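You operate a simulated robot arm through the tools that you are given. There is no shell and no other tool. Be economical: measure what you need, move in short steps, check, and stop when the job is done.

You run a simulated robot arm. Do the job below in one go: nothing can be reset, and whatever is moved stays where it is left.

TASK
Thaw the berries in the dish and put the bag of peas into the top freezer drawer.
Fine: the berries lie in that drawer; the peas must stay frozen; shut drawer and freezer; wait till the frost has gone from the box. Set down upright: box of berries, bag of peas.
Where things are to end (x, y in the base frame): bag of peas within 0.06 m of [0.78, 0.75].

It is judged by the outcome, as a careful person would: the job done as asked, and still so three seconds after it is handed in. It fails if anything else is knocked over, pushed out of place, dropped, spilled or broken.

THE ROBOT
A 7-joint arm with a two-finger parallel gripper, fixed in place. Base frame: the origin is at the foot of the arm, x ahead of it, y to its left, z up. Readings come in m, rad, newtons and seconds.
Its first joint turns from -2.601 to 2.601 rad. Payload 3.5 kg.
The tool frame sits at the grasp point between the pads (the TCP): z along the fingers, y along the line on which they close. The tips reach 0.023 m beyond it. The gripper opens to 0.094 m. The fingers are 0.038 m wide and 0.01 m thick; the gripper's body (0.054 by 0.096 m) begins 0.039 m behind the TCP.
Orientation is that of the tool frame in the base frame, as a unit quaternion [w, x, y, z]. With the fingers straight down and closing along the base's y, the tool's x points along the base's -x, its y along +y and its z along -z.

THE INTERFACE
- The arm moves only by the tool apply_moves. Its argument "series" is a list of rows, each a list of 6 numbers: the shift along the tool's x, y, z in m, then the turn, a rotation vector about the tool's x, y, z in rad. In form: [[x, y, z, wx, wy, wz], ...]. A call has 1 to 12 rows; each row shifts and turns the commanded pose from where the row before left it, along the tool's axes as they then stand. "grip" is the finger opening in m, from 0 to 0.094, set as the call begins (left out, the last holds). Each row takes 0.2 s and may step no farther than 0.05 m and 0.15 rad from the row before; otherwise, or with a gripper value out of range, the whole call is refused. A pose out of reach is approached as far as the arm can. The call stops where the force on the tool passes 60 N (or 10 N more than at its start, if that is more) or the arm is blocked; 0.2 s more then pass. The fingers move at their own pace (about 0.153 m/s each) and stop on an object; they squeeze with about 38 N. The grip force told is the motor's: it shows also when the fingers shut on nothing. Time passes only in rows, and 0.2 s behind the last, so rows that do not move let the fingers close. The reply holds the time, the measured pose of the TCP, the force on the tool along the base axes, the opening and the grip force, in the units named above and with some noise, with the torque about the TCP (base axes, N m) and any sound that the robot's microphone picked up, and new pictures: "views" is both (left out), scene, wrist or none.
- Cameras (640 x 400 px; columns grow to the right, rows downward): "scene" is fixed at [0.4001, -0.6504, 1.1007]; the picture's right is [0.97, -0.24, 0.00], its down [-0.05, -0.21, -0.98] and it looks along [0.24, 0.95, -0.22] (base axes); focal length 340 px, centre (320, 200). "wrist" rides on the gripper at [0.087, 0.016, -0.074] in the tool frame; the picture's right is [-0.18, 0.98, 0.00], its down [-0.58, -0.11, -0.81] and it looks along [-0.79, -0.15, 0.59] (tool axes); focal length 243 px, centre (320, 200). There is no depth. A picture from a camera that has moved, and an enlarged one, comes with that camera's place and axes in the base frame and with its lens.
- zoom(camera, box): a new picture of the part [left, top, right, bottom] of that camera's present view, enlarged. It takes no simulated time.
- sign_off(): hands the job in; it is judged then, once.

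Work in short steps. Places have to be worked out from the pictures, the camera data and where the tool is seen: move nearer, look again, correct. Check each grasp and each placing, and mend what went wrong. You have 120 turns and 200 pictures in all, those below and enlarged ones among them. Open the gripper and draw the arm clear of the work before you hand the job in, unless the task says otherwise; then end with one line.

The tools are called after ">>>" by a JSON object that holds its "name" and its "arguments". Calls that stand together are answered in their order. apply_moves: Moves the arm, as the interface text tells. Its arguments: {"type":"object","properties":{"series":{"type":"array"},"grip":{"type":"number"},"views":{"type":"string","enum":["both","scene","wrist","none"]}},"required":["series"]} The other tools are called the same way: zoom (camera, box) takes an enlarged picture of a part of a camera's view; sign_off () hands the job in.

At the start:

```text
time: 0.0
ee_pos: [0.6366, 0.5257, 1.1623]
orientation: [0.002, -0.001, 1.0, 0.002]
ft_force: [0.3, -0.4, -0.5]
wrist_torque: [0.03, -0.01, 0.02]
gripper_width: 0.0939
gripper_force: 0.0
```

scene: 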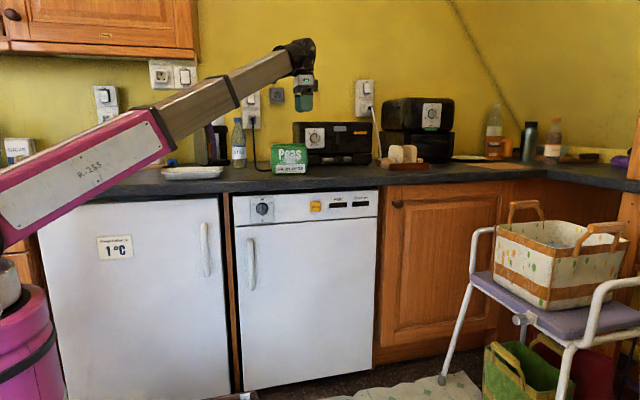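
wrist: 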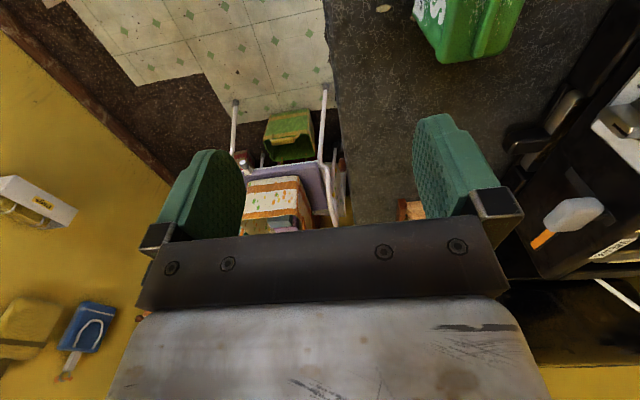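

I'll start by looking closer at the counter, the two white appliances and the dish.

>>> {"name": "zoom", "arguments": {"camera": "scene", "box": [140, 60, 400, 222]}}

>>> {"name": "zoom", "arguments": {"camera": "scene", "box": [40, 180, 392, 400]}}

```text
2.46 times, centred on (270, 141) of scene
camera zoom: at [0.4001, -0.6504, 1.1007], right [0.97, -0.24, 0.0], down [-0.05, -0.21, -0.98], along [0.24, 0.95, -0.22], focal length 837 px, centre (443, 345)
```

zoom: 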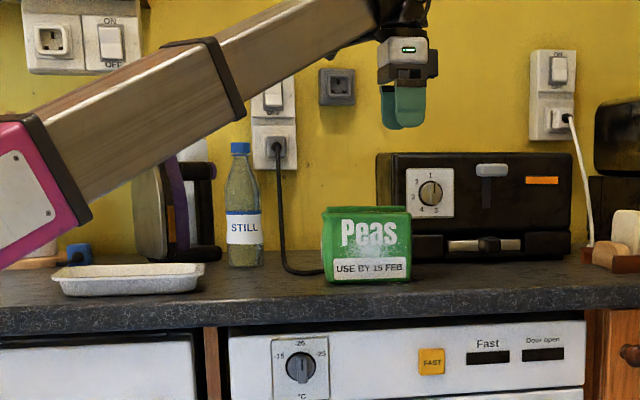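

```text
1.82 times, centred on (216, 290) of scene
camera zoom: at [0.4001, -0.6504, 1.1007], right [0.97, -0.24, 0.0], down [-0.05, -0.21, -0.98], along [0.24, 0.95, -0.22], focal length 618 px, centre (509, 36)
```

zoom: 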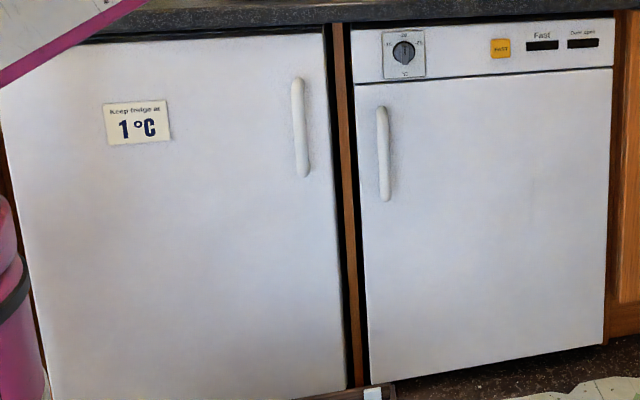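

The freezer is the right-hand unit, hinged on the right with its handle near x≈0.44, z≈0.65. Before anything else I draw the tool back from the wall, over the open floor.

>>> {"name": "apply_moves", "arguments": {"series": [[0.017, -0.041, 0.007, 0, 0, 0], [0.017, -0.041, 0.007, 0, 0, 0], [0.017, -0.041, 0.007, 0, 0, 0], [0.017, -0.041, 0.007, 0, 0, 0], [0.017, -0.041, 0.007, 0, 0, 0], [0.017, -0.041, 0.007, 0, 0, 0], [0.017, -0.041, 0.007, 0, 0, 0], [0.017, -0.041, 0.007, 0, 0, 0]], "views": "both"}}

```text
time: 1.8
ee_pos: [0.5237, 0.2102, 1.0481]
orientation: [0.007, 0.0, 1.0, 0.002]
ft_force: [0.3, 0.1, 0.1]
wrist_torque: [0.0, -0.02, 0.01]
gripper_width: 0.094
gripper_force: 0.1
out of reach, approached as far as the arm can: row 2, 3, 4, 5, 6, 7, 8
camera wrist: at [0.4374, 0.2257, 1.1229], right [0.18, 0.98, 0.01], down [0.57, -0.11, 0.81], along [0.8, -0.15, -0.58], focal length 243 px, centre (320, 200)
```

scene: 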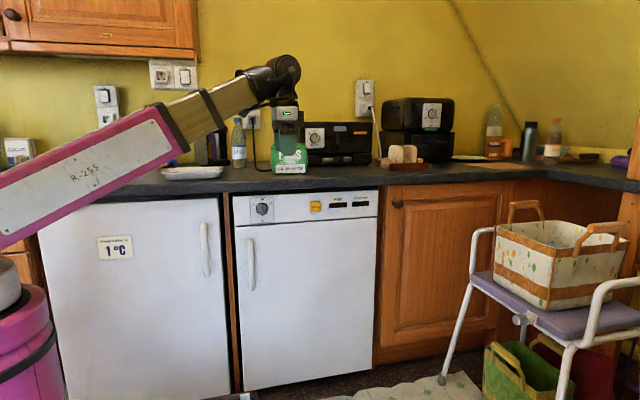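
wrist: 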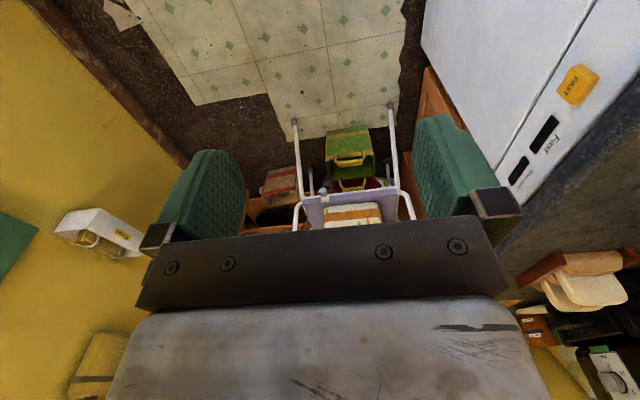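

The freezer front is in view now and the tool is clear of the counter. Next I turn the tool to point at the freezer (+y), with the fingers closing along x.

>>> {"name": "apply_moves", "arguments": {"series": [[0, 0, 0, -0.0863, 0.0863, 0.0863], [0, 0, 0, -0.0863, 0.0863, 0.0863], [0, 0, 0, -0.0863, 0.0863, 0.0863], [0, 0, 0, -0.0863, 0.0863, 0.0863], [0, 0, 0, -0.0863, 0.0863, 0.0863], [0, 0, 0, -0.0863, 0.0863, 0.0863], [0, 0, 0, -0.0863, 0.0863, 0.0863], [0, 0, 0, -0.0863, 0.0863, 0.0863], [0, 0, 0, -0.0863, 0.0863, 0.0863], [0, 0, 0, -0.0863, 0.0863, 0.0863]], "views": "both"}}

```text
time: 4.0
ee_pos: [0.5422, 0.2332, 0.9935]
orientation: [-0.391, 0.392, 0.733, 0.395]
ft_force: [0.4, 0.3, 0.0]
wrist_torque: [0.02, 0.04, 0.02]
gripper_width: 0.0942
gripper_force: 0.1
out of reach, approached as far as the arm can: row 1, 2, 3, 4
camera wrist: at [0.5433, 0.1958, 1.1036], right [0.94, 0.33, 0.1], down [0.34, -0.91, -0.24], along [0.02, 0.26, -0.97], focal length 243 px, centre (320, 200)
```

scene: 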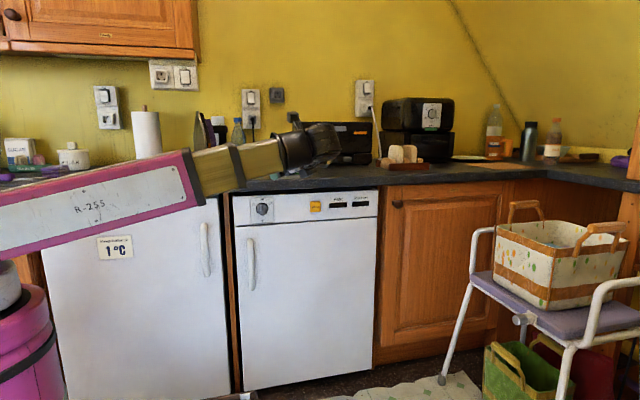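
wrist: 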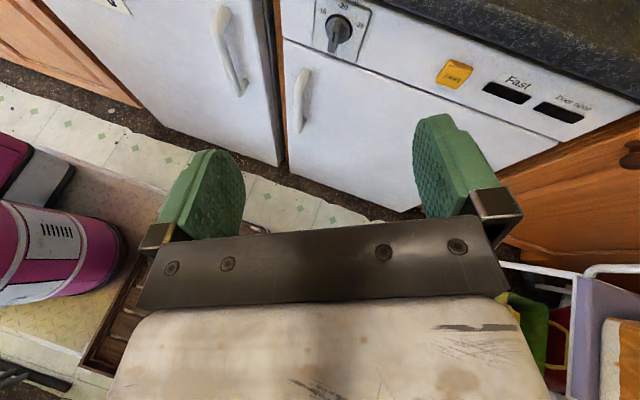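

The handle triangulates to about (0.437, 0.54, 0.60), spanning z≈0.50–0.70. I finish the turn and then descend to handle height, still in front of the door.

>>> {"name": "apply_moves", "arguments": {"series": [[0, 0, 0, -0.0863, 0.0863, 0.0863], [0, 0, 0, -0.0863, 0.0863, 0.0863], [0, 0, 0, -0.0863, 0.0863, 0.0863], [0, 0, 0, -0.0863, 0.0863, 0.0863], [-0.046, -0.013, 0, 0, 0, 0], [-0.046, -0.013, 0, 0, 0, 0], [-0.046, -0.013, 0, 0, 0, 0], [-0.046, -0.013, 0, 0, 0, 0], [-0.046, -0.013, 0, 0, 0, 0], [-0.046, -0.013, 0, 0, 0, 0], [-0.046, -0.013, 0, 0, 0, 0], [-0.046, -0.013, 0, 0, 0, 0]], "views": "both"}}

```text
time: 6.6
ee_pos: [0.4395, 0.2344, 0.6269]
orientation: [-0.499, 0.497, 0.502, 0.501]
ft_force: [0.1, 0.4, -0.8]
wrist_torque: [0.01, 0.01, 0.01]
gripper_width: 0.0939
gripper_force: 0.0
camera wrist: at [0.4568, 0.1583, 0.7135], right [0.98, 0.0, -0.18], down [-0.1, -0.81, -0.58], along [-0.14, 0.59, -0.79], focal length 243 px, centre (320, 200)
```

scene: 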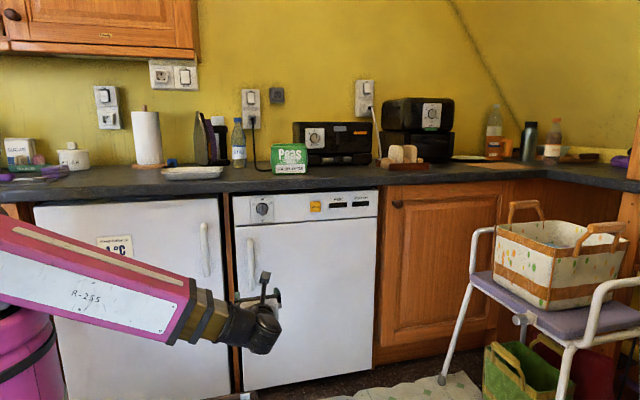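
wrist: 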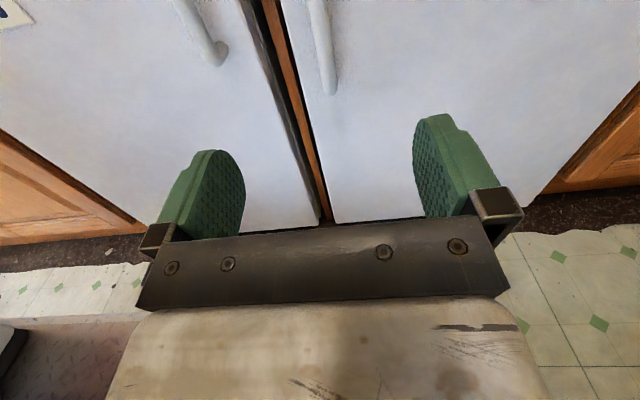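

The handle's lower end fits x≈0.432, y≈0.545. I advance most of the way along y and check the alignment.

>>> {"name": "apply_moves", "arguments": {"series": [[0, -0.001, 0.045, 0, 0, 0], [0, -0.001, 0.045, 0, 0, 0], [0, -0.001, 0.045, 0, 0, 0], [0, -0.001, 0.045, 0, 0, 0], [0, -0.001, 0.04, 0, 0, 0]], "views": "both"}}

```text
time: 7.8
ee_pos: [0.4355, 0.4534, 0.6273]
orientation: [-0.499, 0.498, 0.502, 0.501]
ft_force: [0.3, 0.2, -0.4]
wrist_torque: [0.02, -0.03, 0.04]
gripper_width: 0.0938
gripper_force: 0.0
camera wrist: at [0.4516, 0.3778, 0.7135], right [0.98, 0.0, -0.18], down [-0.1, -0.81, -0.58], along [-0.14, 0.59, -0.79], focal length 243 px, centre (320, 200)
```

scene: 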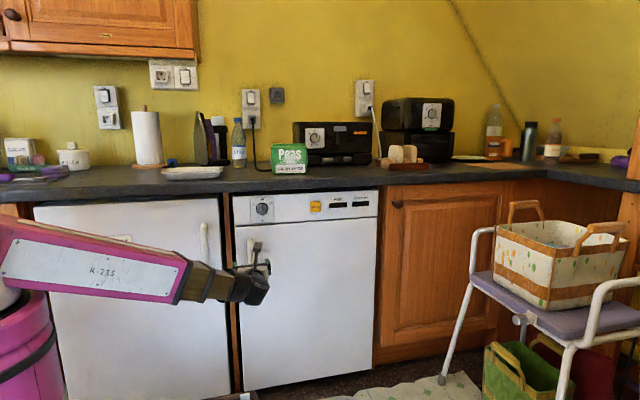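
wrist: 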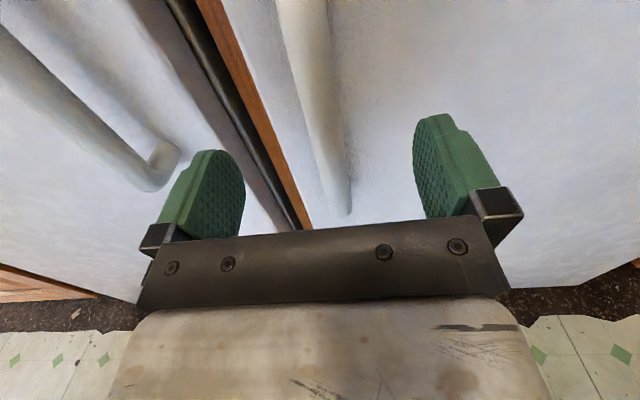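

The handle lies midway between the fingers, with nothing else near. I move in another 7 cm and close.

>>> {"name": "apply_moves", "arguments": {"series": [[0, 0, 0.035, 0, 0, 0], [0, 0, 0.035, 0, 0, 0], [0, 0, 0.012, 0, 0, 0]], "views": "wrist"}}

>>> {"name": "apply_moves", "arguments": {"series": [[0, 0, 0, 0, 0, 0], [0, 0, 0, 0, 0, 0], [0, 0, 0, 0, 0, 0]], "grip": 0.0, "views": "wrist"}}

```text
time: 8.6
ee_pos: [0.4339, 0.5261, 0.625]
orientation: [-0.498, 0.499, 0.502, 0.501]
ft_force: [3.3, -22.3, -0.7]
wrist_torque: [0.41, 0.06, 0.93]
gripper_width: 0.0926
gripper_force: 0.1
stopped in row 3: the force on the tool passed its limit at 93 N (the readings are from after the stop); the commanded pose is now the measured one
camera wrist: at [0.4501, 0.4518, 0.7115], right [0.98, 0.0, -0.18], down [-0.11, -0.81, -0.58], along [-0.14, 0.59, -0.79], focal length 243 px, centre (320, 200)
```

wrist: 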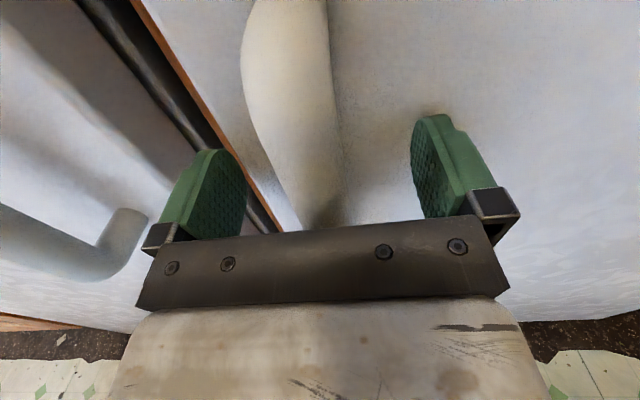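

```text
time: 9.4
ee_pos: [0.4358, 0.5272, 0.6244]
orientation: [-0.497, 0.5, 0.501, 0.502]
ft_force: [27.6, -49.6, 4.8]
wrist_torque: [0.74, 0.04, 2.04]
gripper_width: 0.0228
gripper_force: 38.0
camera wrist: at [0.4518, 0.4517, 0.7117], right [0.98, -0.01, -0.18], down [-0.11, -0.81, -0.58], along [-0.14, 0.59, -0.79], focal length 243 px, centre (320, 200)
```

wrist: 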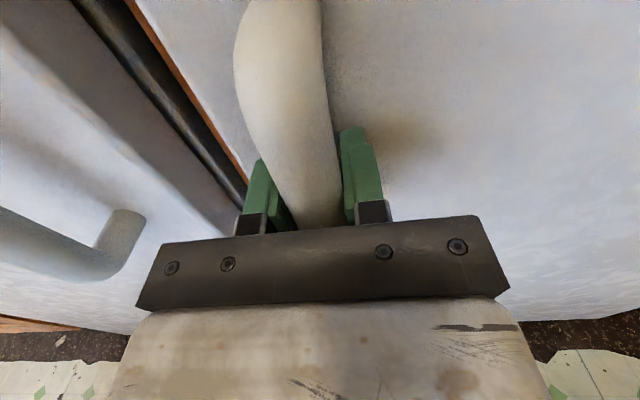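

The handle is gripped at 0.023 m. I pull along the door's arc, assuming a hinge near (0.95, 0.56), and start with small steps.

>>> {"name": "apply_moves", "arguments": {"series": [[0, 0, -0.01, 0, 0, 0], [0, 0.001, -0.0206, 0.04, 0, 0], [0, 0.0015, -0.0206, 0.04, 0, 0], [0, 0.0015, -0.0206, 0.04, 0, 0]], "views": "both"}}

```text
time: 10.1
ee_pos: [0.4416, 0.4918, 0.6235]
orientation: [0.51, -0.49, -0.51, -0.491]
ft_force: [17.1, 1.1, 6.9]
wrist_torque: [-0.73, 0.26, 0.09]
gripper_width: 0.0217
gripper_force: 45.0
stopped in row 3: the force on the tool passed its limit at 70 N (the readings are from after the stop); the commanded pose is now the measured one
camera wrist: at [0.4608, 0.4168, 0.7108], right [0.98, 0.04, -0.18], down [-0.08, -0.81, -0.58], along [-0.17, 0.59, -0.79], focal length 243 px, centre (320, 200)
```

scene: 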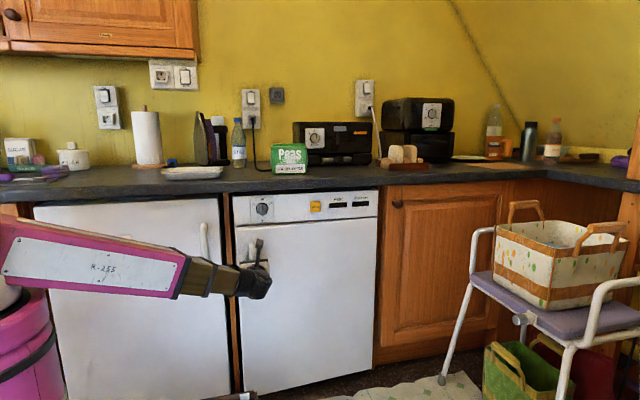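
wrist: 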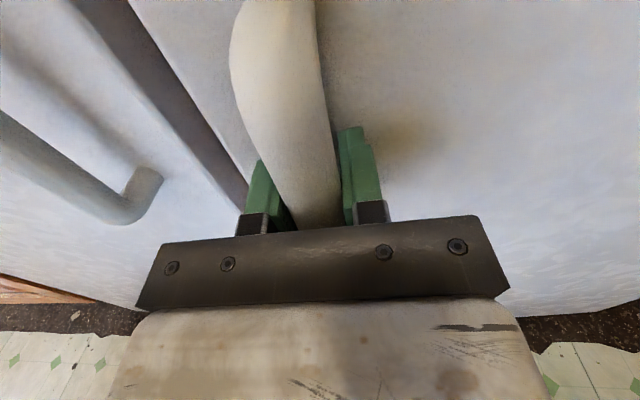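

The seal has broken and the door is about 3.5 cm open. I keep pulling along the arc.

>>> {"name": "apply_moves", "arguments": {"series": [[0, 0.001, -0.0206, 0.04, 0, 0], [0, 0.0015, -0.0206, 0.04, 0, 0], [0, 0.0015, -0.0206, 0.04, 0, 0], [0, 0.0015, -0.0206, 0.04, 0, 0], [0, 0.0015, -0.0206, 0.04, 0, 0], [0, 0.0015, -0.0206, 0.04, 0, 0]], "views": "both"}}

```text
time: 10.8
ee_pos: [0.4515, 0.443, 0.6247]
orientation: [0.532, -0.466, -0.528, -0.47]
ft_force: [11.5, 3.7, 4.6]
wrist_torque: [-1.09, 0.22, 0.62]
gripper_width: 0.0219
gripper_force: 44.8
stopped in row 3: the force on the tool passed its limit at 65 N (the readings are from after the stop); the commanded pose is now the measured one
camera wrist: at [0.4778, 0.3708, 0.7103], right [0.98, 0.12, -0.18], down [-0.01, -0.81, -0.59], along [-0.22, 0.57, -0.79], focal length 243 px, centre (320, 200)
```

scene: 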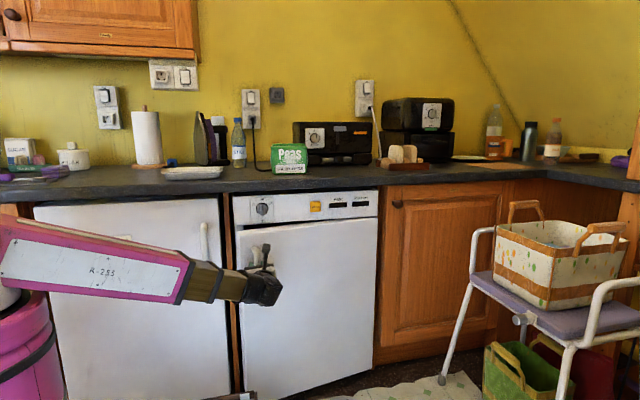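
wrist: 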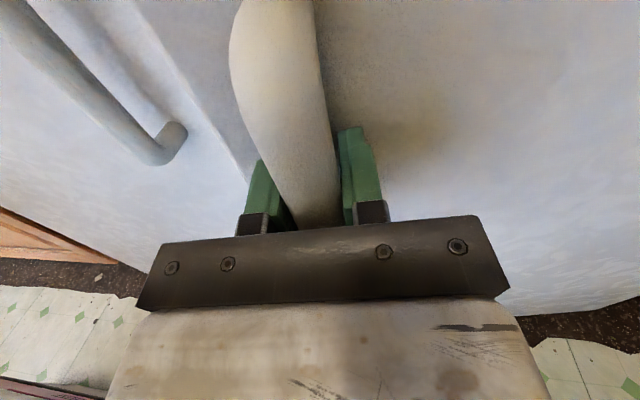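

The door is following. The force is probably a matter of speed, so I continue in smaller steps.

>>> {"name": "apply_moves", "arguments": {"series": [[0, 0.001, -0.013, 0.028, 0, 0], [0, 0.001, -0.013, 0.028, 0, 0], [0, 0.001, -0.013, 0.028, 0, 0], [0, 0.001, -0.013, 0.028, 0, 0], [0, 0.001, -0.013, 0.028, 0, 0], [0, 0.001, -0.013, 0.028, 0, 0], [0, 0.001, -0.013, 0.028, 0, 0], [0, 0.001, -0.013, 0.028, 0, 0], [0, 0.001, -0.013, 0.028, 0, 0], [0, 0.001, -0.013, 0.028, 0, 0]], "views": "none"}}

```text
time: 11.9
ee_pos: [0.4674, 0.3962, 0.6244]
orientation: [0.555, -0.438, -0.55, -0.444]
ft_force: [12.0, 4.4, 6.6]
wrist_torque: [-1.03, 0.06, 0.66]
gripper_width: 0.0215
gripper_force: 45.0
stopped in row 5: the force on the tool passed its limit at 62 N (the readings are from after the stop); the commanded pose is now the measured one
```

The measured points fit a hinge near (0.94, 0.58) with radius about 0.5 m. I go on with the corrected arc.

>>> {"name": "apply_moves", "arguments": {"series": [[0, 0.0017, -0.013, 0.035, 0, 0], [0, 0.0018, -0.013, 0.03, 0, 0], [0, 0.0018, -0.013, 0.027, 0, 0], [0, 0.0018, -0.013, 0.027, 0, 0], [0, 0.0018, -0.013, 0.027, 0, 0], [0, 0.0018, -0.013, 0.027, 0, 0], [0, 0.0018, -0.013, 0.027, 0, 0], [0, 0.0018, -0.013, 0.027, 0, 0], [0, 0.0018, -0.013, 0.027, 0, 0], [0, 0.0018, -0.013, 0.027, 0, 0]], "views": "scene"}}

```text
time: 14.1
ee_pos: [0.5295, 0.2802, 0.6239]
orientation: [0.611, -0.356, -0.606, -0.364]
ft_force: [27.1, 23.8, 16.8]
wrist_torque: [0.21, 1.41, 0.52]
gripper_width: 0.0219
gripper_force: 45.0
```

scene: 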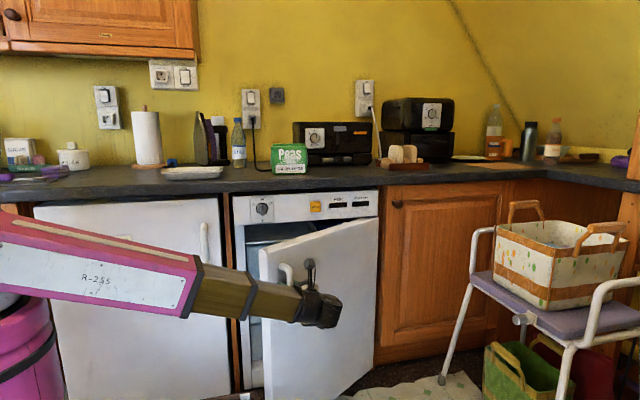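

The door is now about 30° open and the arc fits, so I continue.

>>> {"name": "apply_moves", "arguments": {"series": [[0, 0.0018, -0.013, 0.03, 0, 0], [0, 0.0018, -0.013, 0.029, 0, 0], [0, 0.0018, -0.013, 0.027, 0, 0], [0, 0.0018, -0.013, 0.027, 0, 0], [0, 0.0018, -0.013, 0.027, 0, 0], [0, 0.0018, -0.013, 0.027, 0, 0], [0, 0.0018, -0.013, 0.027, 0, 0], [0, 0.0018, -0.013, 0.027, 0, 0], [0, 0.0018, -0.013, 0.027, 0, 0], [0, 0.0018, -0.013, 0.027, 0, 0], [0, 0.0018, -0.013, 0.027, 0, 0], [0, 0.0018, -0.013, 0.027, 0, 0]], "views": "scene"}}

```text
time: 15.5
ee_pos: [0.5568, 0.2467, 0.6203]
orientation: [-0.63, 0.318, 0.632, 0.32]
ft_force: [-23.6, -25.9, -0.5]
wrist_torque: [1.01, 1.07, -0.63]
gripper_width: 0.0218
gripper_force: 45.3
out of reach, approached as far as the arm can: row 5, 6, 7
stopped in row 7: the force on the tool passed its limit at 66 N (the readings are from after the stop); the commanded pose is now the measured one
```

scene: 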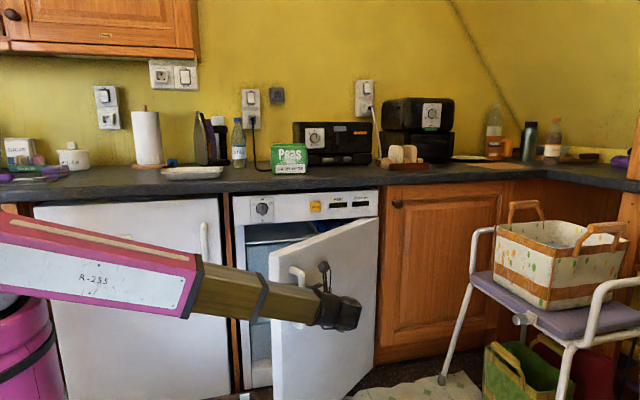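

The arm has reached its limit here with the door about 35° open. I let go of the handle, back off, and will then push the door open from inside.

>>> {"name": "apply_moves", "arguments": {"series": [[0, 0, 0, 0, 0, 0], [0, 0, 0, 0, 0, 0], [0, 0, -0.03, 0, 0, 0], [0, 0, -0.04, 0, 0, 0]], "grip": 0.094, "views": "both"}}

```text
time: 16.5
ee_pos: [0.5605, 0.247, 0.6198]
orientation: [0.633, -0.315, -0.632, -0.318]
ft_force: [0.6, -0.1, -1.0]
wrist_torque: [-0.03, -0.01, 0.0]
gripper_width: 0.0939
gripper_force: 0.1
out of reach, approached as far as the arm can: row 3, 4
camera wrist: at [0.6191, 0.1948, 0.7069], right [0.79, 0.59, -0.18], down [0.4, -0.71, -0.58], along [-0.47, 0.39, -0.79], focal length 243 px, centre (320, 200)
```

scene: 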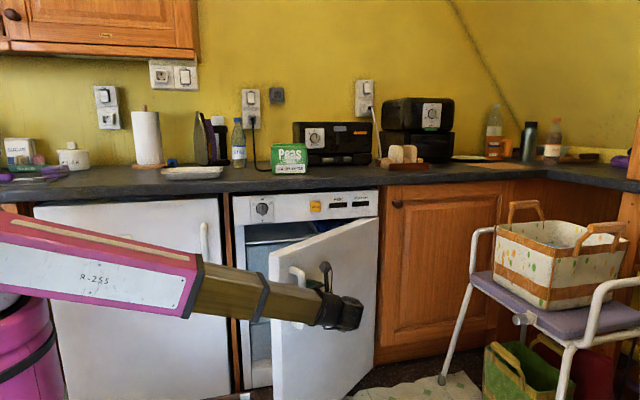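
wrist: 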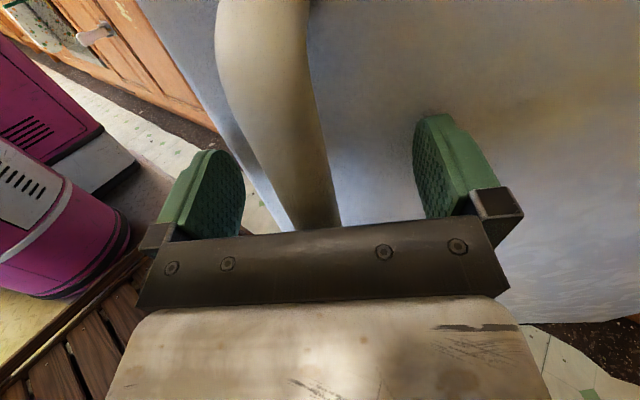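

The fingers are open, but backing straight out is beyond the wrist's range. I turn the yaw back slightly while withdrawing.

>>> {"name": "apply_moves", "arguments": {"series": [[0, 0, -0.01, -0.06, 0, 0], [0, 0, -0.015, -0.06, 0, 0], [0, 0, -0.02, -0.06, 0, 0], [0, 0, -0.03, -0.06, 0, 0], [0, 0, -0.03, -0.06, 0, 0], [0, 0, -0.03, -0.06, 0, 0]], "views": "wrist"}}

```text
time: 17.9
ee_pos: [0.6181, 0.1234, 0.6218]
orientation: [0.566, -0.423, -0.565, -0.426]
ft_force: [-0.1, -0.8, 0.0]
wrist_torque: [-0.01, -0.01, 0.01]
gripper_width: 0.094
gripper_force: 0.1
camera wrist: at [0.655, 0.0553, 0.7079], right [0.94, 0.27, -0.18], down [0.12, -0.8, -0.58], along [-0.31, 0.53, -0.79], focal length 243 px, centre (320, 200)
```

wrist: 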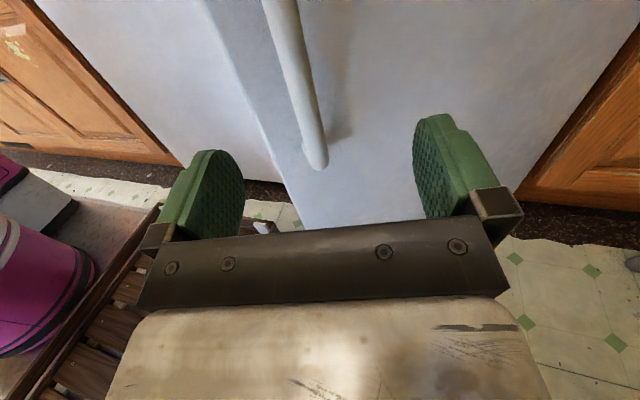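

The tool is clear of the handle. I straighten the yaw, close the fingers, and shift left past the door's free edge, which is near (0.48, 0.25).

>>> {"name": "apply_moves", "arguments": {"series": [[0, 0, 0, -0.145, 0, 0], [0, 0, 0, -0.145, 0, 0], [0, -0.045, 0.004, 0, 0, 0], [0, -0.045, 0.005, 0, 0, 0], [0, -0.045, 0.005, 0, 0, 0], [0, -0.045, 0.005, 0, 0, 0], [0, -0.04, 0.005, 0, 0, 0]], "grip": 0.0, "views": "both"}}

```text
time: 19.5
ee_pos: [0.3985, 0.1491, 0.6189]
orientation: [-0.5, 0.5, 0.498, 0.503]
ft_force: [0.1, -0.6, 0.4]
wrist_torque: [0.02, -0.02, -0.02]
gripper_width: 0.0
gripper_force: 38.7
camera wrist: at [0.4154, 0.0747, 0.7078], right [0.98, -0.01, -0.18], down [-0.12, -0.8, -0.59], along [-0.14, 0.6, -0.79], focal length 243 px, centre (320, 200)
```

scene: 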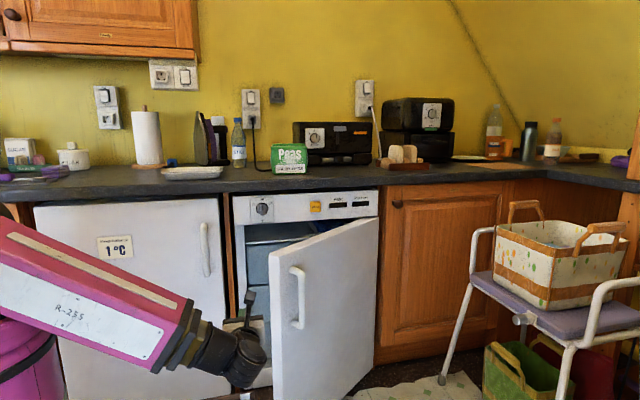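
wrist: 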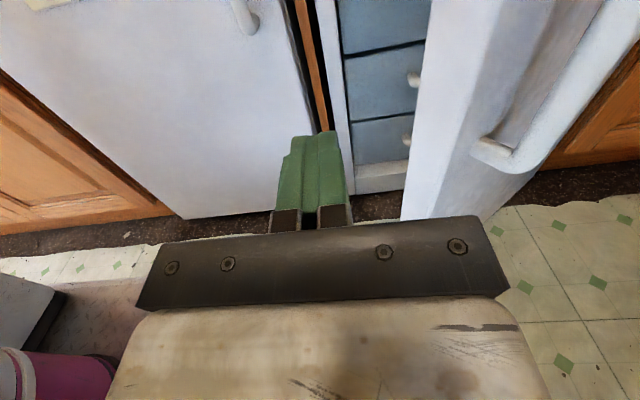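

The freezer drawers with knobs are visible behind the door. I advance past the door's edge, then swing the tool to the right to push the inner face.

>>> {"name": "apply_moves", "arguments": {"series": [[0, 0, 0.045, 0, 0, 0], [0, 0, 0.045, 0, 0, 0], [0, 0, 0.045, 0, 0, 0], [0, 0, 0.045, 0, 0, 0], [0, 0, 0, -0.12, 0, 0], [0, 0, 0, -0.12, 0, 0], [0, 0, 0, -0.12, 0, 0], [0, 0, 0, -0.12, 0, 0]], "views": "both"}}

```text
time: 21.3
ee_pos: [0.4249, 0.3403, 0.6024]
orientation: [-0.364, 0.606, 0.362, 0.608]
ft_force: [0.5, -0.5, -0.6]
wrist_torque: [-0.02, -0.01, 0.01]
gripper_width: 0.0
gripper_force: 38.5
out of reach, approached as far as the arm can: row 6, 7, 8
camera wrist: at [0.4052, 0.2659, 0.6888], right [0.87, -0.46, -0.19], down [-0.48, -0.66, -0.58], along [0.15, 0.59, -0.79], focal length 243 px, centre (320, 200)
```

scene: 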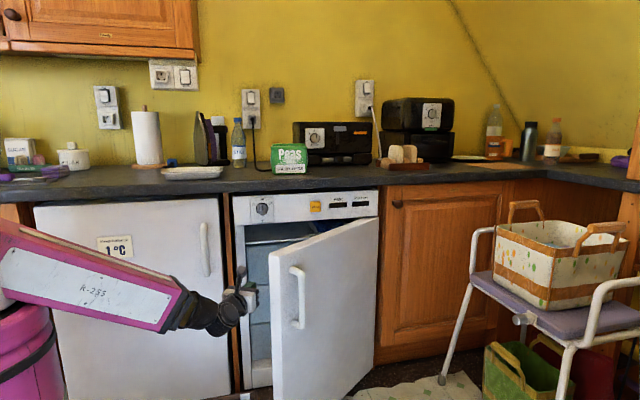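
wrist: 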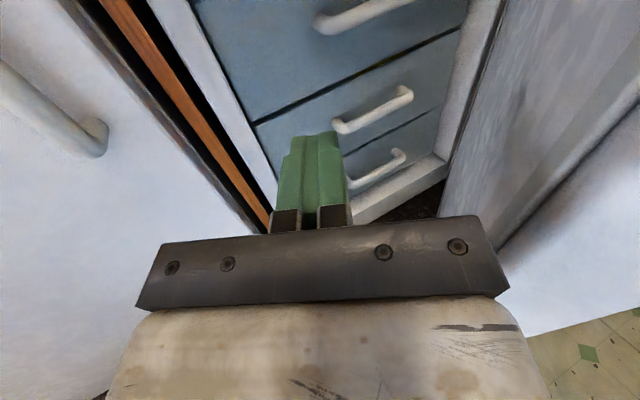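

The gripper body's right corner is very near the door's free edge, so I move deeper in +y first, then push toward +x.

>>> {"name": "apply_moves", "arguments": {"series": [[0, -0.0145, 0.0265, 0, 0, 0], [0, -0.0145, 0.0265, 0, 0, 0], [0, -0.01, 0.018, -0.05, 0, 0], [0, 0.024, 0.018, -0.1, 0, 0], [0, 0.024, 0.018, -0.05, 0, 0], [0, 0.024, 0.018, -0.05, 0, 0]], "views": "both"}}

```text
time: 22.7
ee_pos: [0.5139, 0.4248, 0.6019]
orientation: [-0.287, 0.646, 0.284, 0.648]
ft_force: [-0.7, 0.0, 0.7]
wrist_torque: [0.0, -0.01, 0.02]
gripper_width: 0.0
gripper_force: 38.6
camera wrist: at [0.4762, 0.357, 0.6895], right [0.73, -0.66, -0.19], down [-0.62, -0.52, -0.58], along [0.29, 0.54, -0.79], focal length 243 px, centre (320, 200)
```

scene: 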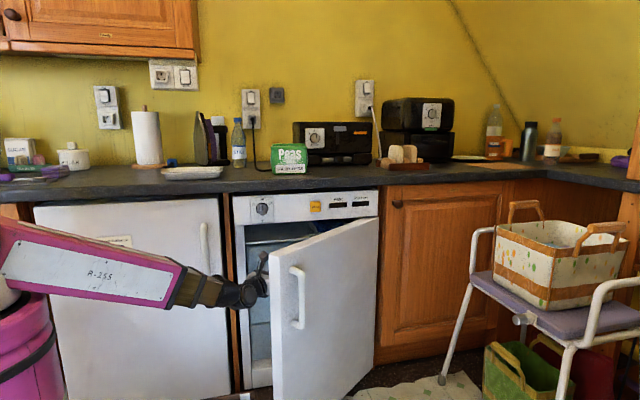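
wrist: 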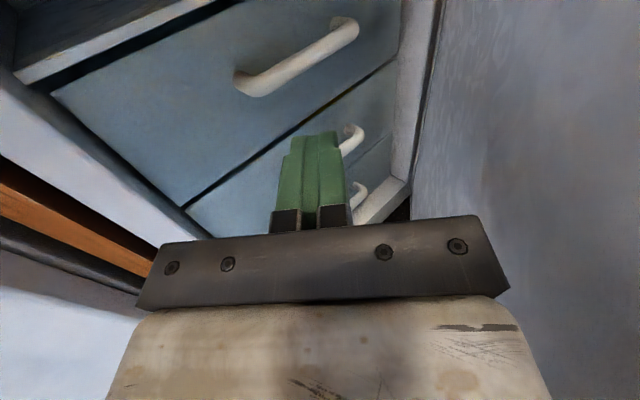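

The hand is now inside, with the door to its right. I sweep sideways along the tool's y, roughly the door's opening direction.

>>> {"name": "apply_moves", "arguments": {"series": [[0, 0.025, 0, 0, 0, 0], [0, 0.025, 0, 0, 0, 0], [0, 0.025, 0, 0, 0, 0], [0, 0.025, 0, 0, 0, 0], [0, 0.025, 0, 0, 0, 0], [0, 0.025, 0, 0, 0, 0], [0, 0.025, 0, 0, 0, 0], [0, 0.025, 0, 0, 0, 0]], "views": "both"}}

```text
time: 24.5
ee_pos: [0.663, 0.2886, 0.602]
orientation: [-0.288, 0.646, 0.284, 0.648]
ft_force: [0.3, -0.5, 0.6]
wrist_torque: [0.04, -0.02, -0.04]
gripper_width: 0.0001
gripper_force: 38.1
camera wrist: at [0.6255, 0.2212, 0.6889], right [0.73, -0.66, -0.19], down [-0.62, -0.52, -0.58], along [0.29, 0.54, -0.79], focal length 243 px, centre (320, 200)
```

scene: 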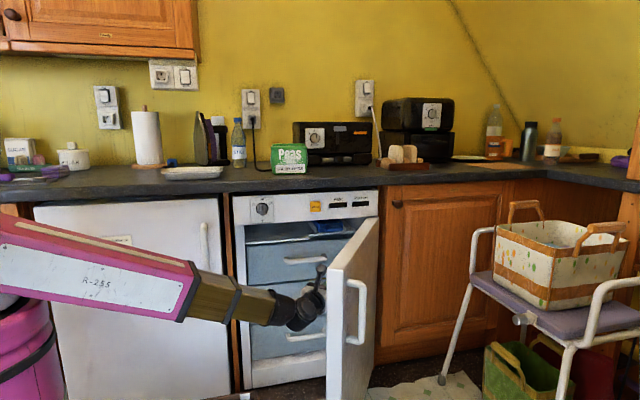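
wrist: 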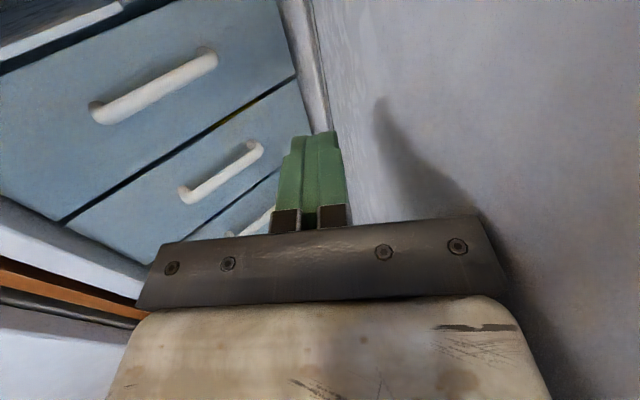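

Pushing works: the door is about 60° open and something blue shows in the top drawer. I keep pushing, now more toward +x.

>>> {"name": "apply_moves", "arguments": {"series": [[0, 0.025, 0.008, 0, 0, 0], [0, 0.025, 0.008, 0, 0, 0], [0, 0.025, 0.01, 0, 0, 0], [0, 0.025, 0.012, 0, 0, 0], [0, 0.025, 0.014, 0, 0, 0], [0, 0.025, 0.016, 0, 0, 0], [0, 0.025, 0.016, 0, 0, 0]], "views": "both"}}

```text
time: 26.1
ee_pos: [0.8487, 0.234, 0.601]
orientation: [-0.286, 0.646, 0.284, 0.648]
ft_force: [-0.5, 0.4, 0.0]
wrist_torque: [-0.02, -0.02, 0.0]
gripper_width: 0.0
gripper_force: 37.9
camera wrist: at [0.8108, 0.1665, 0.6882], right [0.73, -0.66, -0.19], down [-0.62, -0.52, -0.58], along [0.29, 0.54, -0.79], focal length 243 px, centre (320, 200)
```

scene: 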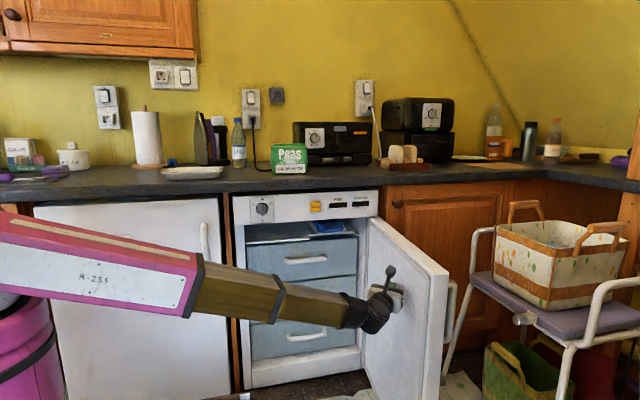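
wrist: 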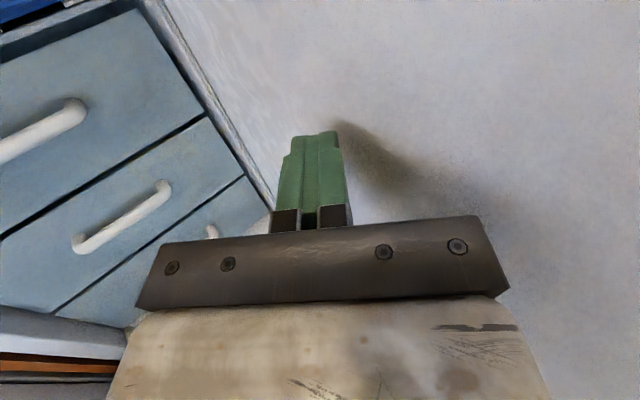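

The door is past 90°, so I stop before it nears the stool. The top drawer's bar handle is at x≈0.57–0.74, y≈0.575, z≈0.58. I back away and turn to face it.

>>> {"name": "apply_moves", "arguments": {"series": [[0, -0.033, -0.03, 0, 0, 0], [0, -0.033, -0.03, 0, 0, 0], [0, -0.033, -0.03, 0, 0, 0], [0, -0.033, -0.03, 0, 0, 0], [0, 0, 0, 0.148, 0, 0], [0, 0, 0, 0.148, 0, 0], [0, 0, 0, 0.148, 0, 0], [0, 0, 0, 0.148, 0, 0], [0, 0, 0, 0.148, 0, 0]], "grip": 0.094, "views": "both"}}

```text
time: 28.1
ee_pos: [0.6692, 0.2338, 0.6029]
orientation: [0.502, -0.498, -0.5, -0.5]
ft_force: [-0.4, -0.4, -1.1]
wrist_torque: [-0.01, 0.02, 0.03]
gripper_width: 0.0939
gripper_force: 0.0
camera wrist: at [0.6867, 0.1582, 0.6896], right [0.98, 0.0, -0.18], down [-0.11, -0.8, -0.58], along [-0.15, 0.59, -0.79], focal length 243 px, centre (320, 200)
```

scene: 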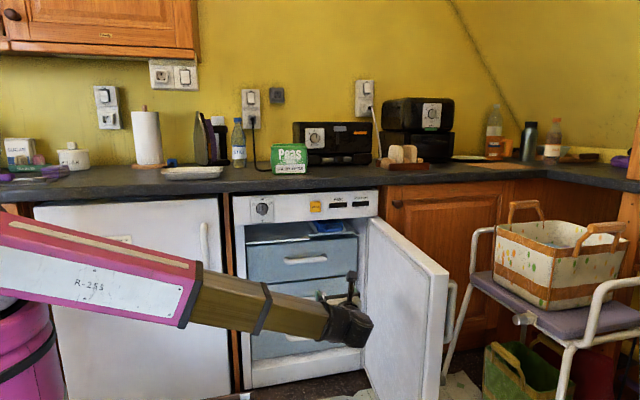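
wrist: 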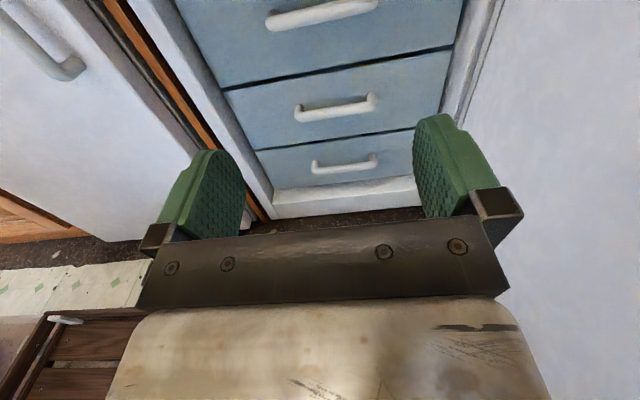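

The bar's centre is confirmed near (0.66, 0.575, 0.57). I roll the gripper 90° so the fingers close vertically.

>>> {"name": "apply_moves", "arguments": {"series": [[0, 0, 0, 0, 0, -0.1428], [0, 0, 0, 0, 0, -0.1428], [0, 0, 0, 0, 0, -0.1428], [0, 0, 0, 0, 0, -0.1428], [0, 0, 0, 0, 0, -0.1428], [0, 0, 0, 0, 0, -0.1428], [0, 0, 0, 0, 0, -0.1428], [0, 0, 0, 0, 0, -0.1428], [0, 0, 0, 0, 0, -0.1428], [0, 0, 0, 0, 0, -0.1428], [0, 0, 0, 0, 0, -0.1428]], "views": "wrist"}}

```text
time: 30.5
ee_pos: [0.6688, 0.2335, 0.602]
orientation: [0.001, -0.002, 0.705, 0.709]
ft_force: [0.0, 0.2, -0.2]
wrist_torque: [0.01, 0.03, 0.03]
gripper_width: 0.094
gripper_force: 0.1
camera wrist: at [0.5835, 0.1584, 0.6184], right [0.18, 0.0, 0.98], down [0.58, -0.81, -0.11], along [0.79, 0.59, -0.14], focal length 243 px, centre (320, 200)
```

wrist: 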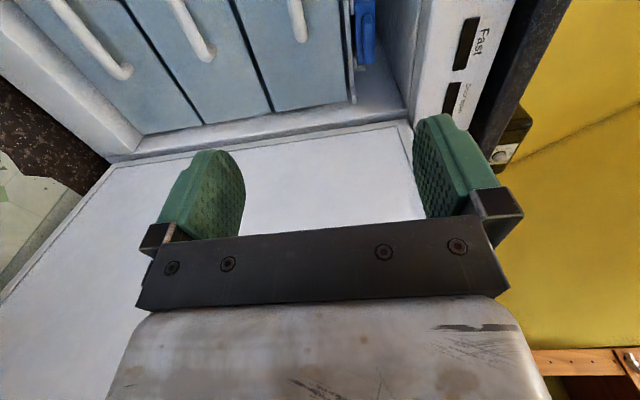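

The pose is good and the bar is at z≈0.57. I advance toward it while lowering about 3 cm.

>>> {"name": "apply_moves", "arguments": {"series": [[0.002, -0.0053, 0.041, 0, 0, 0], [0.002, -0.0053, 0.041, 0, 0, 0], [0.002, -0.0053, 0.041, 0, 0, 0], [0.002, -0.0053, 0.041, 0, 0, 0], [0.002, -0.0053, 0.041, 0, 0, 0], [0.002, -0.0053, 0.041, 0, 0, 0]], "views": "both"}}

```text
time: 31.9
ee_pos: [0.6574, 0.4818, 0.5709]
orientation: [-0.001, 0.0, 0.705, 0.709]
ft_force: [-0.5, 0.7, 0.2]
wrist_torque: [0.02, 0.01, 0.03]
gripper_width: 0.0941
gripper_force: 0.1
camera wrist: at [0.5718, 0.4059, 0.5872], right [0.18, 0.0, 0.98], down [0.58, -0.81, -0.11], along [0.79, 0.59, -0.15], focal length 243 px, centre (320, 200)
```

scene: 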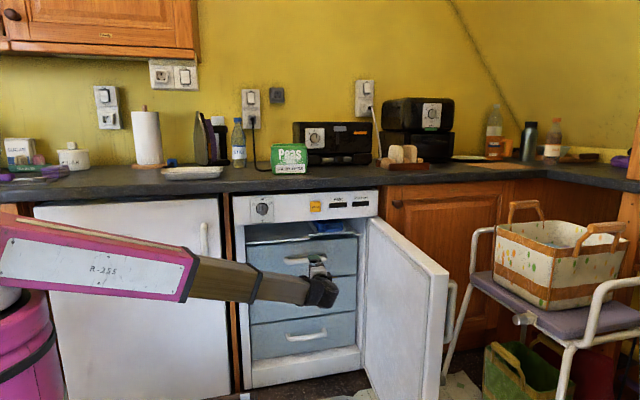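
wrist: 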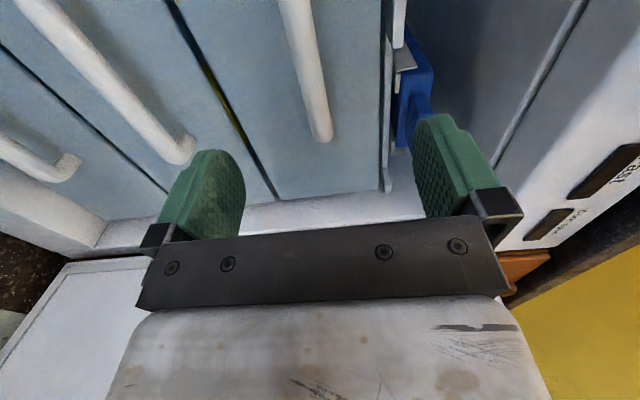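

The bar lies between the fingers. I narrow the opening a bit and advance gently to it.

>>> {"name": "apply_moves", "arguments": {"series": [[0, 0, 0, 0, 0, 0], [0, -0.002, 0.03, 0, 0, 0], [0, 0, 0.03, 0, 0, 0], [0, 0, 0.015, 0, 0, 0]], "grip": 0.06, "views": "wrist"}}

```text
time: 32.9
ee_pos: [0.6575, 0.5565, 0.5697]
orientation: [0.0, 0.0, 0.705, 0.709]
ft_force: [-0.1, 0.1, 0.7]
wrist_torque: [-0.03, 0.0, 0.01]
gripper_width: 0.06
gripper_force: 0.1
camera wrist: at [0.5718, 0.4803, 0.5863], right [0.18, 0.0, 0.98], down [0.58, -0.81, -0.11], along [0.79, 0.59, -0.15], focal length 243 px, centre (320, 200)
```

wrist: 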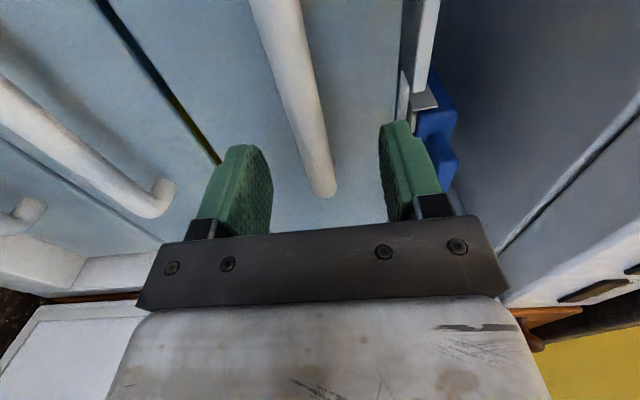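

The bar is still slightly ahead, at about y≈0.59, z≈0.56. I advance 3 cm more and close.

>>> {"name": "apply_moves", "arguments": {"series": [[0, -0.004, 0.015, 0, 0, 0], [0, -0.002, 0.015, 0, 0, 0]], "views": "none"}}

>>> {"name": "apply_moves", "arguments": {"series": [[0, 0, 0, 0, 0, 0], [0, 0, 0, 0, 0, 0], [0, 0, 0, 0, 0, 0]], "grip": 0.0, "views": "both"}}

```text
time: 33.5
ee_pos: [0.6582, 0.5846, 0.5639]
orientation: [0.0, -0.001, 0.705, 0.709]
ft_force: [1.2, -0.2, -0.2]
wrist_torque: [0.01, 0.03, 0.0]
gripper_width: 0.06
gripper_force: 0.0
```

```text
time: 34.3
ee_pos: [0.6595, 0.5839, 0.5627]
orientation: [0.0, 0.001, 0.706, 0.708]
ft_force: [3.3, -43.7, -9.7]
wrist_torque: [-0.35, -0.22, 0.76]
gripper_width: 0.0
gripper_force: 38.2
camera wrist: at [0.5726, 0.5077, 0.5801], right [0.18, 0.0, 0.98], down [0.58, -0.81, -0.11], along [0.79, 0.59, -0.15], focal length 243 px, centre (320, 200)
```

scene: 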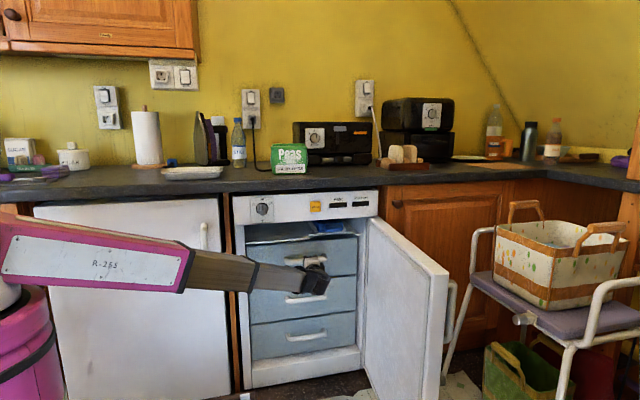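
wrist: 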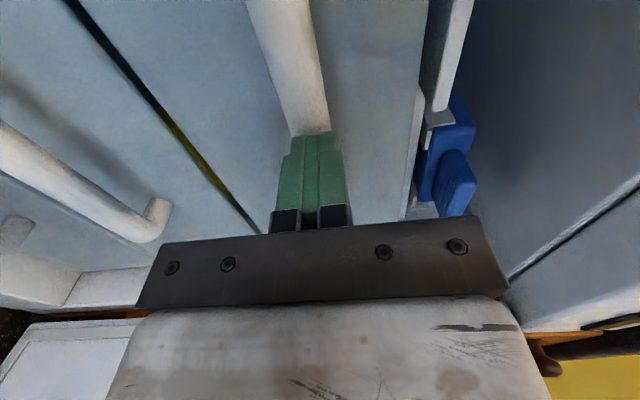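

The fingers shut just in front of the bar, with the tips at y≈0.607. I back off, reopen and go about 4 cm deeper.

>>> {"name": "apply_moves", "arguments": {"series": [[0, 0, -0.02, 0, 0, 0], [0, 0, 0, 0, 0, 0], [0, 0, 0.02, 0, 0, 0], [0, 0, 0.015, 0, 0, 0], [0, 0, 0.015, 0, 0, 0]], "grip": 0.06, "views": "wrist"}}

>>> {"name": "apply_moves", "arguments": {"series": [[0, 0, 0, 0, 0, 0], [0, 0, 0, 0, 0, 0], [0, 0, 0, 0, 0, 0]], "grip": 0.0, "views": "wrist"}}

```text
time: 35.5
ee_pos: [0.6564, 0.6153, 0.5646]
orientation: [-0.001, 0.001, 0.705, 0.709]
ft_force: [0.1, 1.0, -0.3]
wrist_torque: [-0.01, 0.01, 0.03]
gripper_width: 0.0602
gripper_force: 0.1
camera wrist: at [0.5715, 0.539, 0.5805], right [0.18, 0.0, 0.98], down [0.58, -0.81, -0.11], along [0.79, 0.59, -0.15], focal length 243 px, centre (320, 200)
```

wrist: 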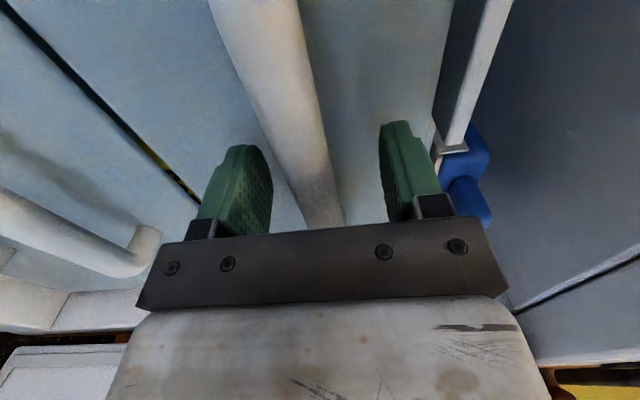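

```text
time: 36.3
ee_pos: [0.6564, 0.6147, 0.5608]
orientation: [0.001, -0.001, 0.709, 0.705]
ft_force: [-8.9, -6.5, -54.4]
wrist_torque: [-0.13, 0.46, -1.36]
gripper_width: 0.0215
gripper_force: 45.2
camera wrist: at [0.5714, 0.5393, 0.5772], right [0.18, 0.0, 0.98], down [0.58, -0.81, -0.1], along [0.79, 0.59, -0.15], focal length 243 px, centre (320, 200)
```

wrist: 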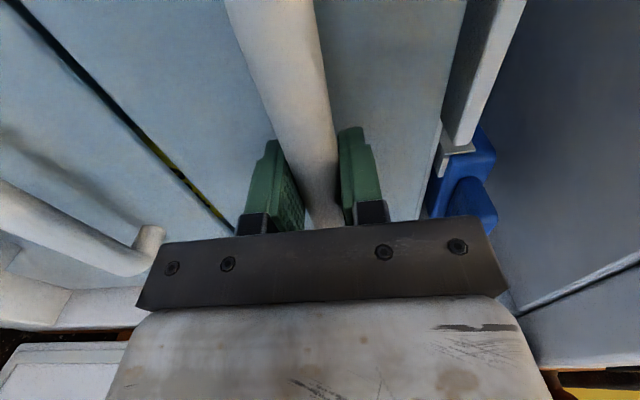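

The bar is gripped at 0.0215 m, but there is a 54 N vertical load because the hand sits slightly high. I ease down a few millimetres, then pull the drawer out.

>>> {"name": "apply_moves", "arguments": {"series": [[0, -0.005, 0, 0, 0, 0], [0, 0, -0.012, 0, 0, 0], [0, 0, -0.015, 0, 0, 0], [0, 0, -0.015, 0, 0, 0], [0, 0, -0.015, 0, 0, 0], [0, 0, -0.015, 0, 0, 0]], "views": "none"}}

```text
time: 37.7
ee_pos: [0.6569, 0.5427, 0.5597]
orientation: [0.0, -0.001, 0.704, 0.71]
ft_force: [4.7, 1.3, 2.7]
wrist_torque: [0.0, -0.08, 0.59]
gripper_width: 0.0217
gripper_force: 44.8
```

The drawer slides freely: it has come 7 cm with low force. I pull on.

>>> {"name": "apply_moves", "arguments": {"series": [[0, 0, -0.022, 0, 0, 0], [0, 0, -0.022, 0, 0, 0], [0, 0, -0.022, 0, 0, 0], [0, 0, -0.022, 0, 0, 0], [0, 0, -0.022, 0, 0, 0], [0, 0, -0.022, 0, 0, 0], [0, 0, -0.022, 0, 0, 0]], "views": "both"}}

```text
time: 39.3
ee_pos: [0.6571, 0.389, 0.5595]
orientation: [0.001, 0.003, 0.702, 0.712]
ft_force: [26.2, 1.2, 45.5]
wrist_torque: [0.01, -0.16, 0.03]
gripper_width: 0.0216
gripper_force: 45.3
camera wrist: at [0.5707, 0.3135, 0.5757], right [0.19, -0.02, 0.98], down [0.58, -0.81, -0.12], along [0.8, 0.59, -0.14], focal length 243 px, centre (320, 200)
```

scene: 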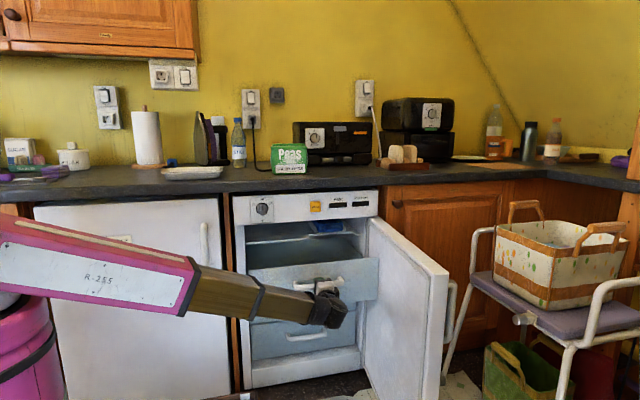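
wrist: 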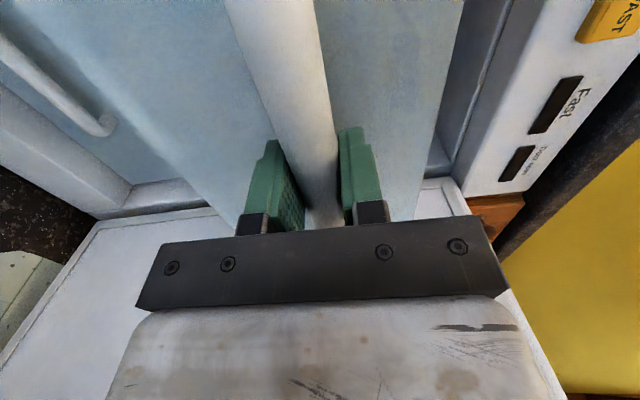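

The drawer is about 23 cm out. I check what's in it before pulling further.

>>> {"name": "zoom", "arguments": {"camera": "scene", "box": [225, 185, 395, 300]}}

>>> {"name": "apply_moves", "arguments": {"series": [[0, 0.003, -0.015, 0, 0, 0], [0, 0.002, -0.015, 0, 0, 0], [0, 0, -0.015, 0, 0, 0], [0, 0, -0.015, 0, 0, 0]], "views": "none"}}

```text
3.48 times, centred on (310, 242) of scene
camera zoom: at [0.4001, -0.6504, 1.1007], right [0.97, -0.24, 0.0], down [-0.05, -0.21, -0.98], along [0.24, 0.95, -0.22], focal length 1183 px, centre (355, 52)
```

zoom: 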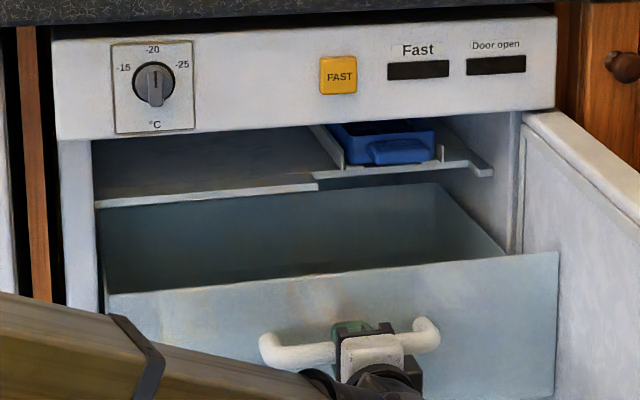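

```text
time: 40.3
ee_pos: [0.657, 0.3283, 0.5606]
orientation: [0.0, -0.001, 0.707, 0.707]
ft_force: [-1.7, 0.7, -15.0]
wrist_torque: [-0.03, -0.07, -1.51]
gripper_width: 0.0219
gripper_force: 44.7
```

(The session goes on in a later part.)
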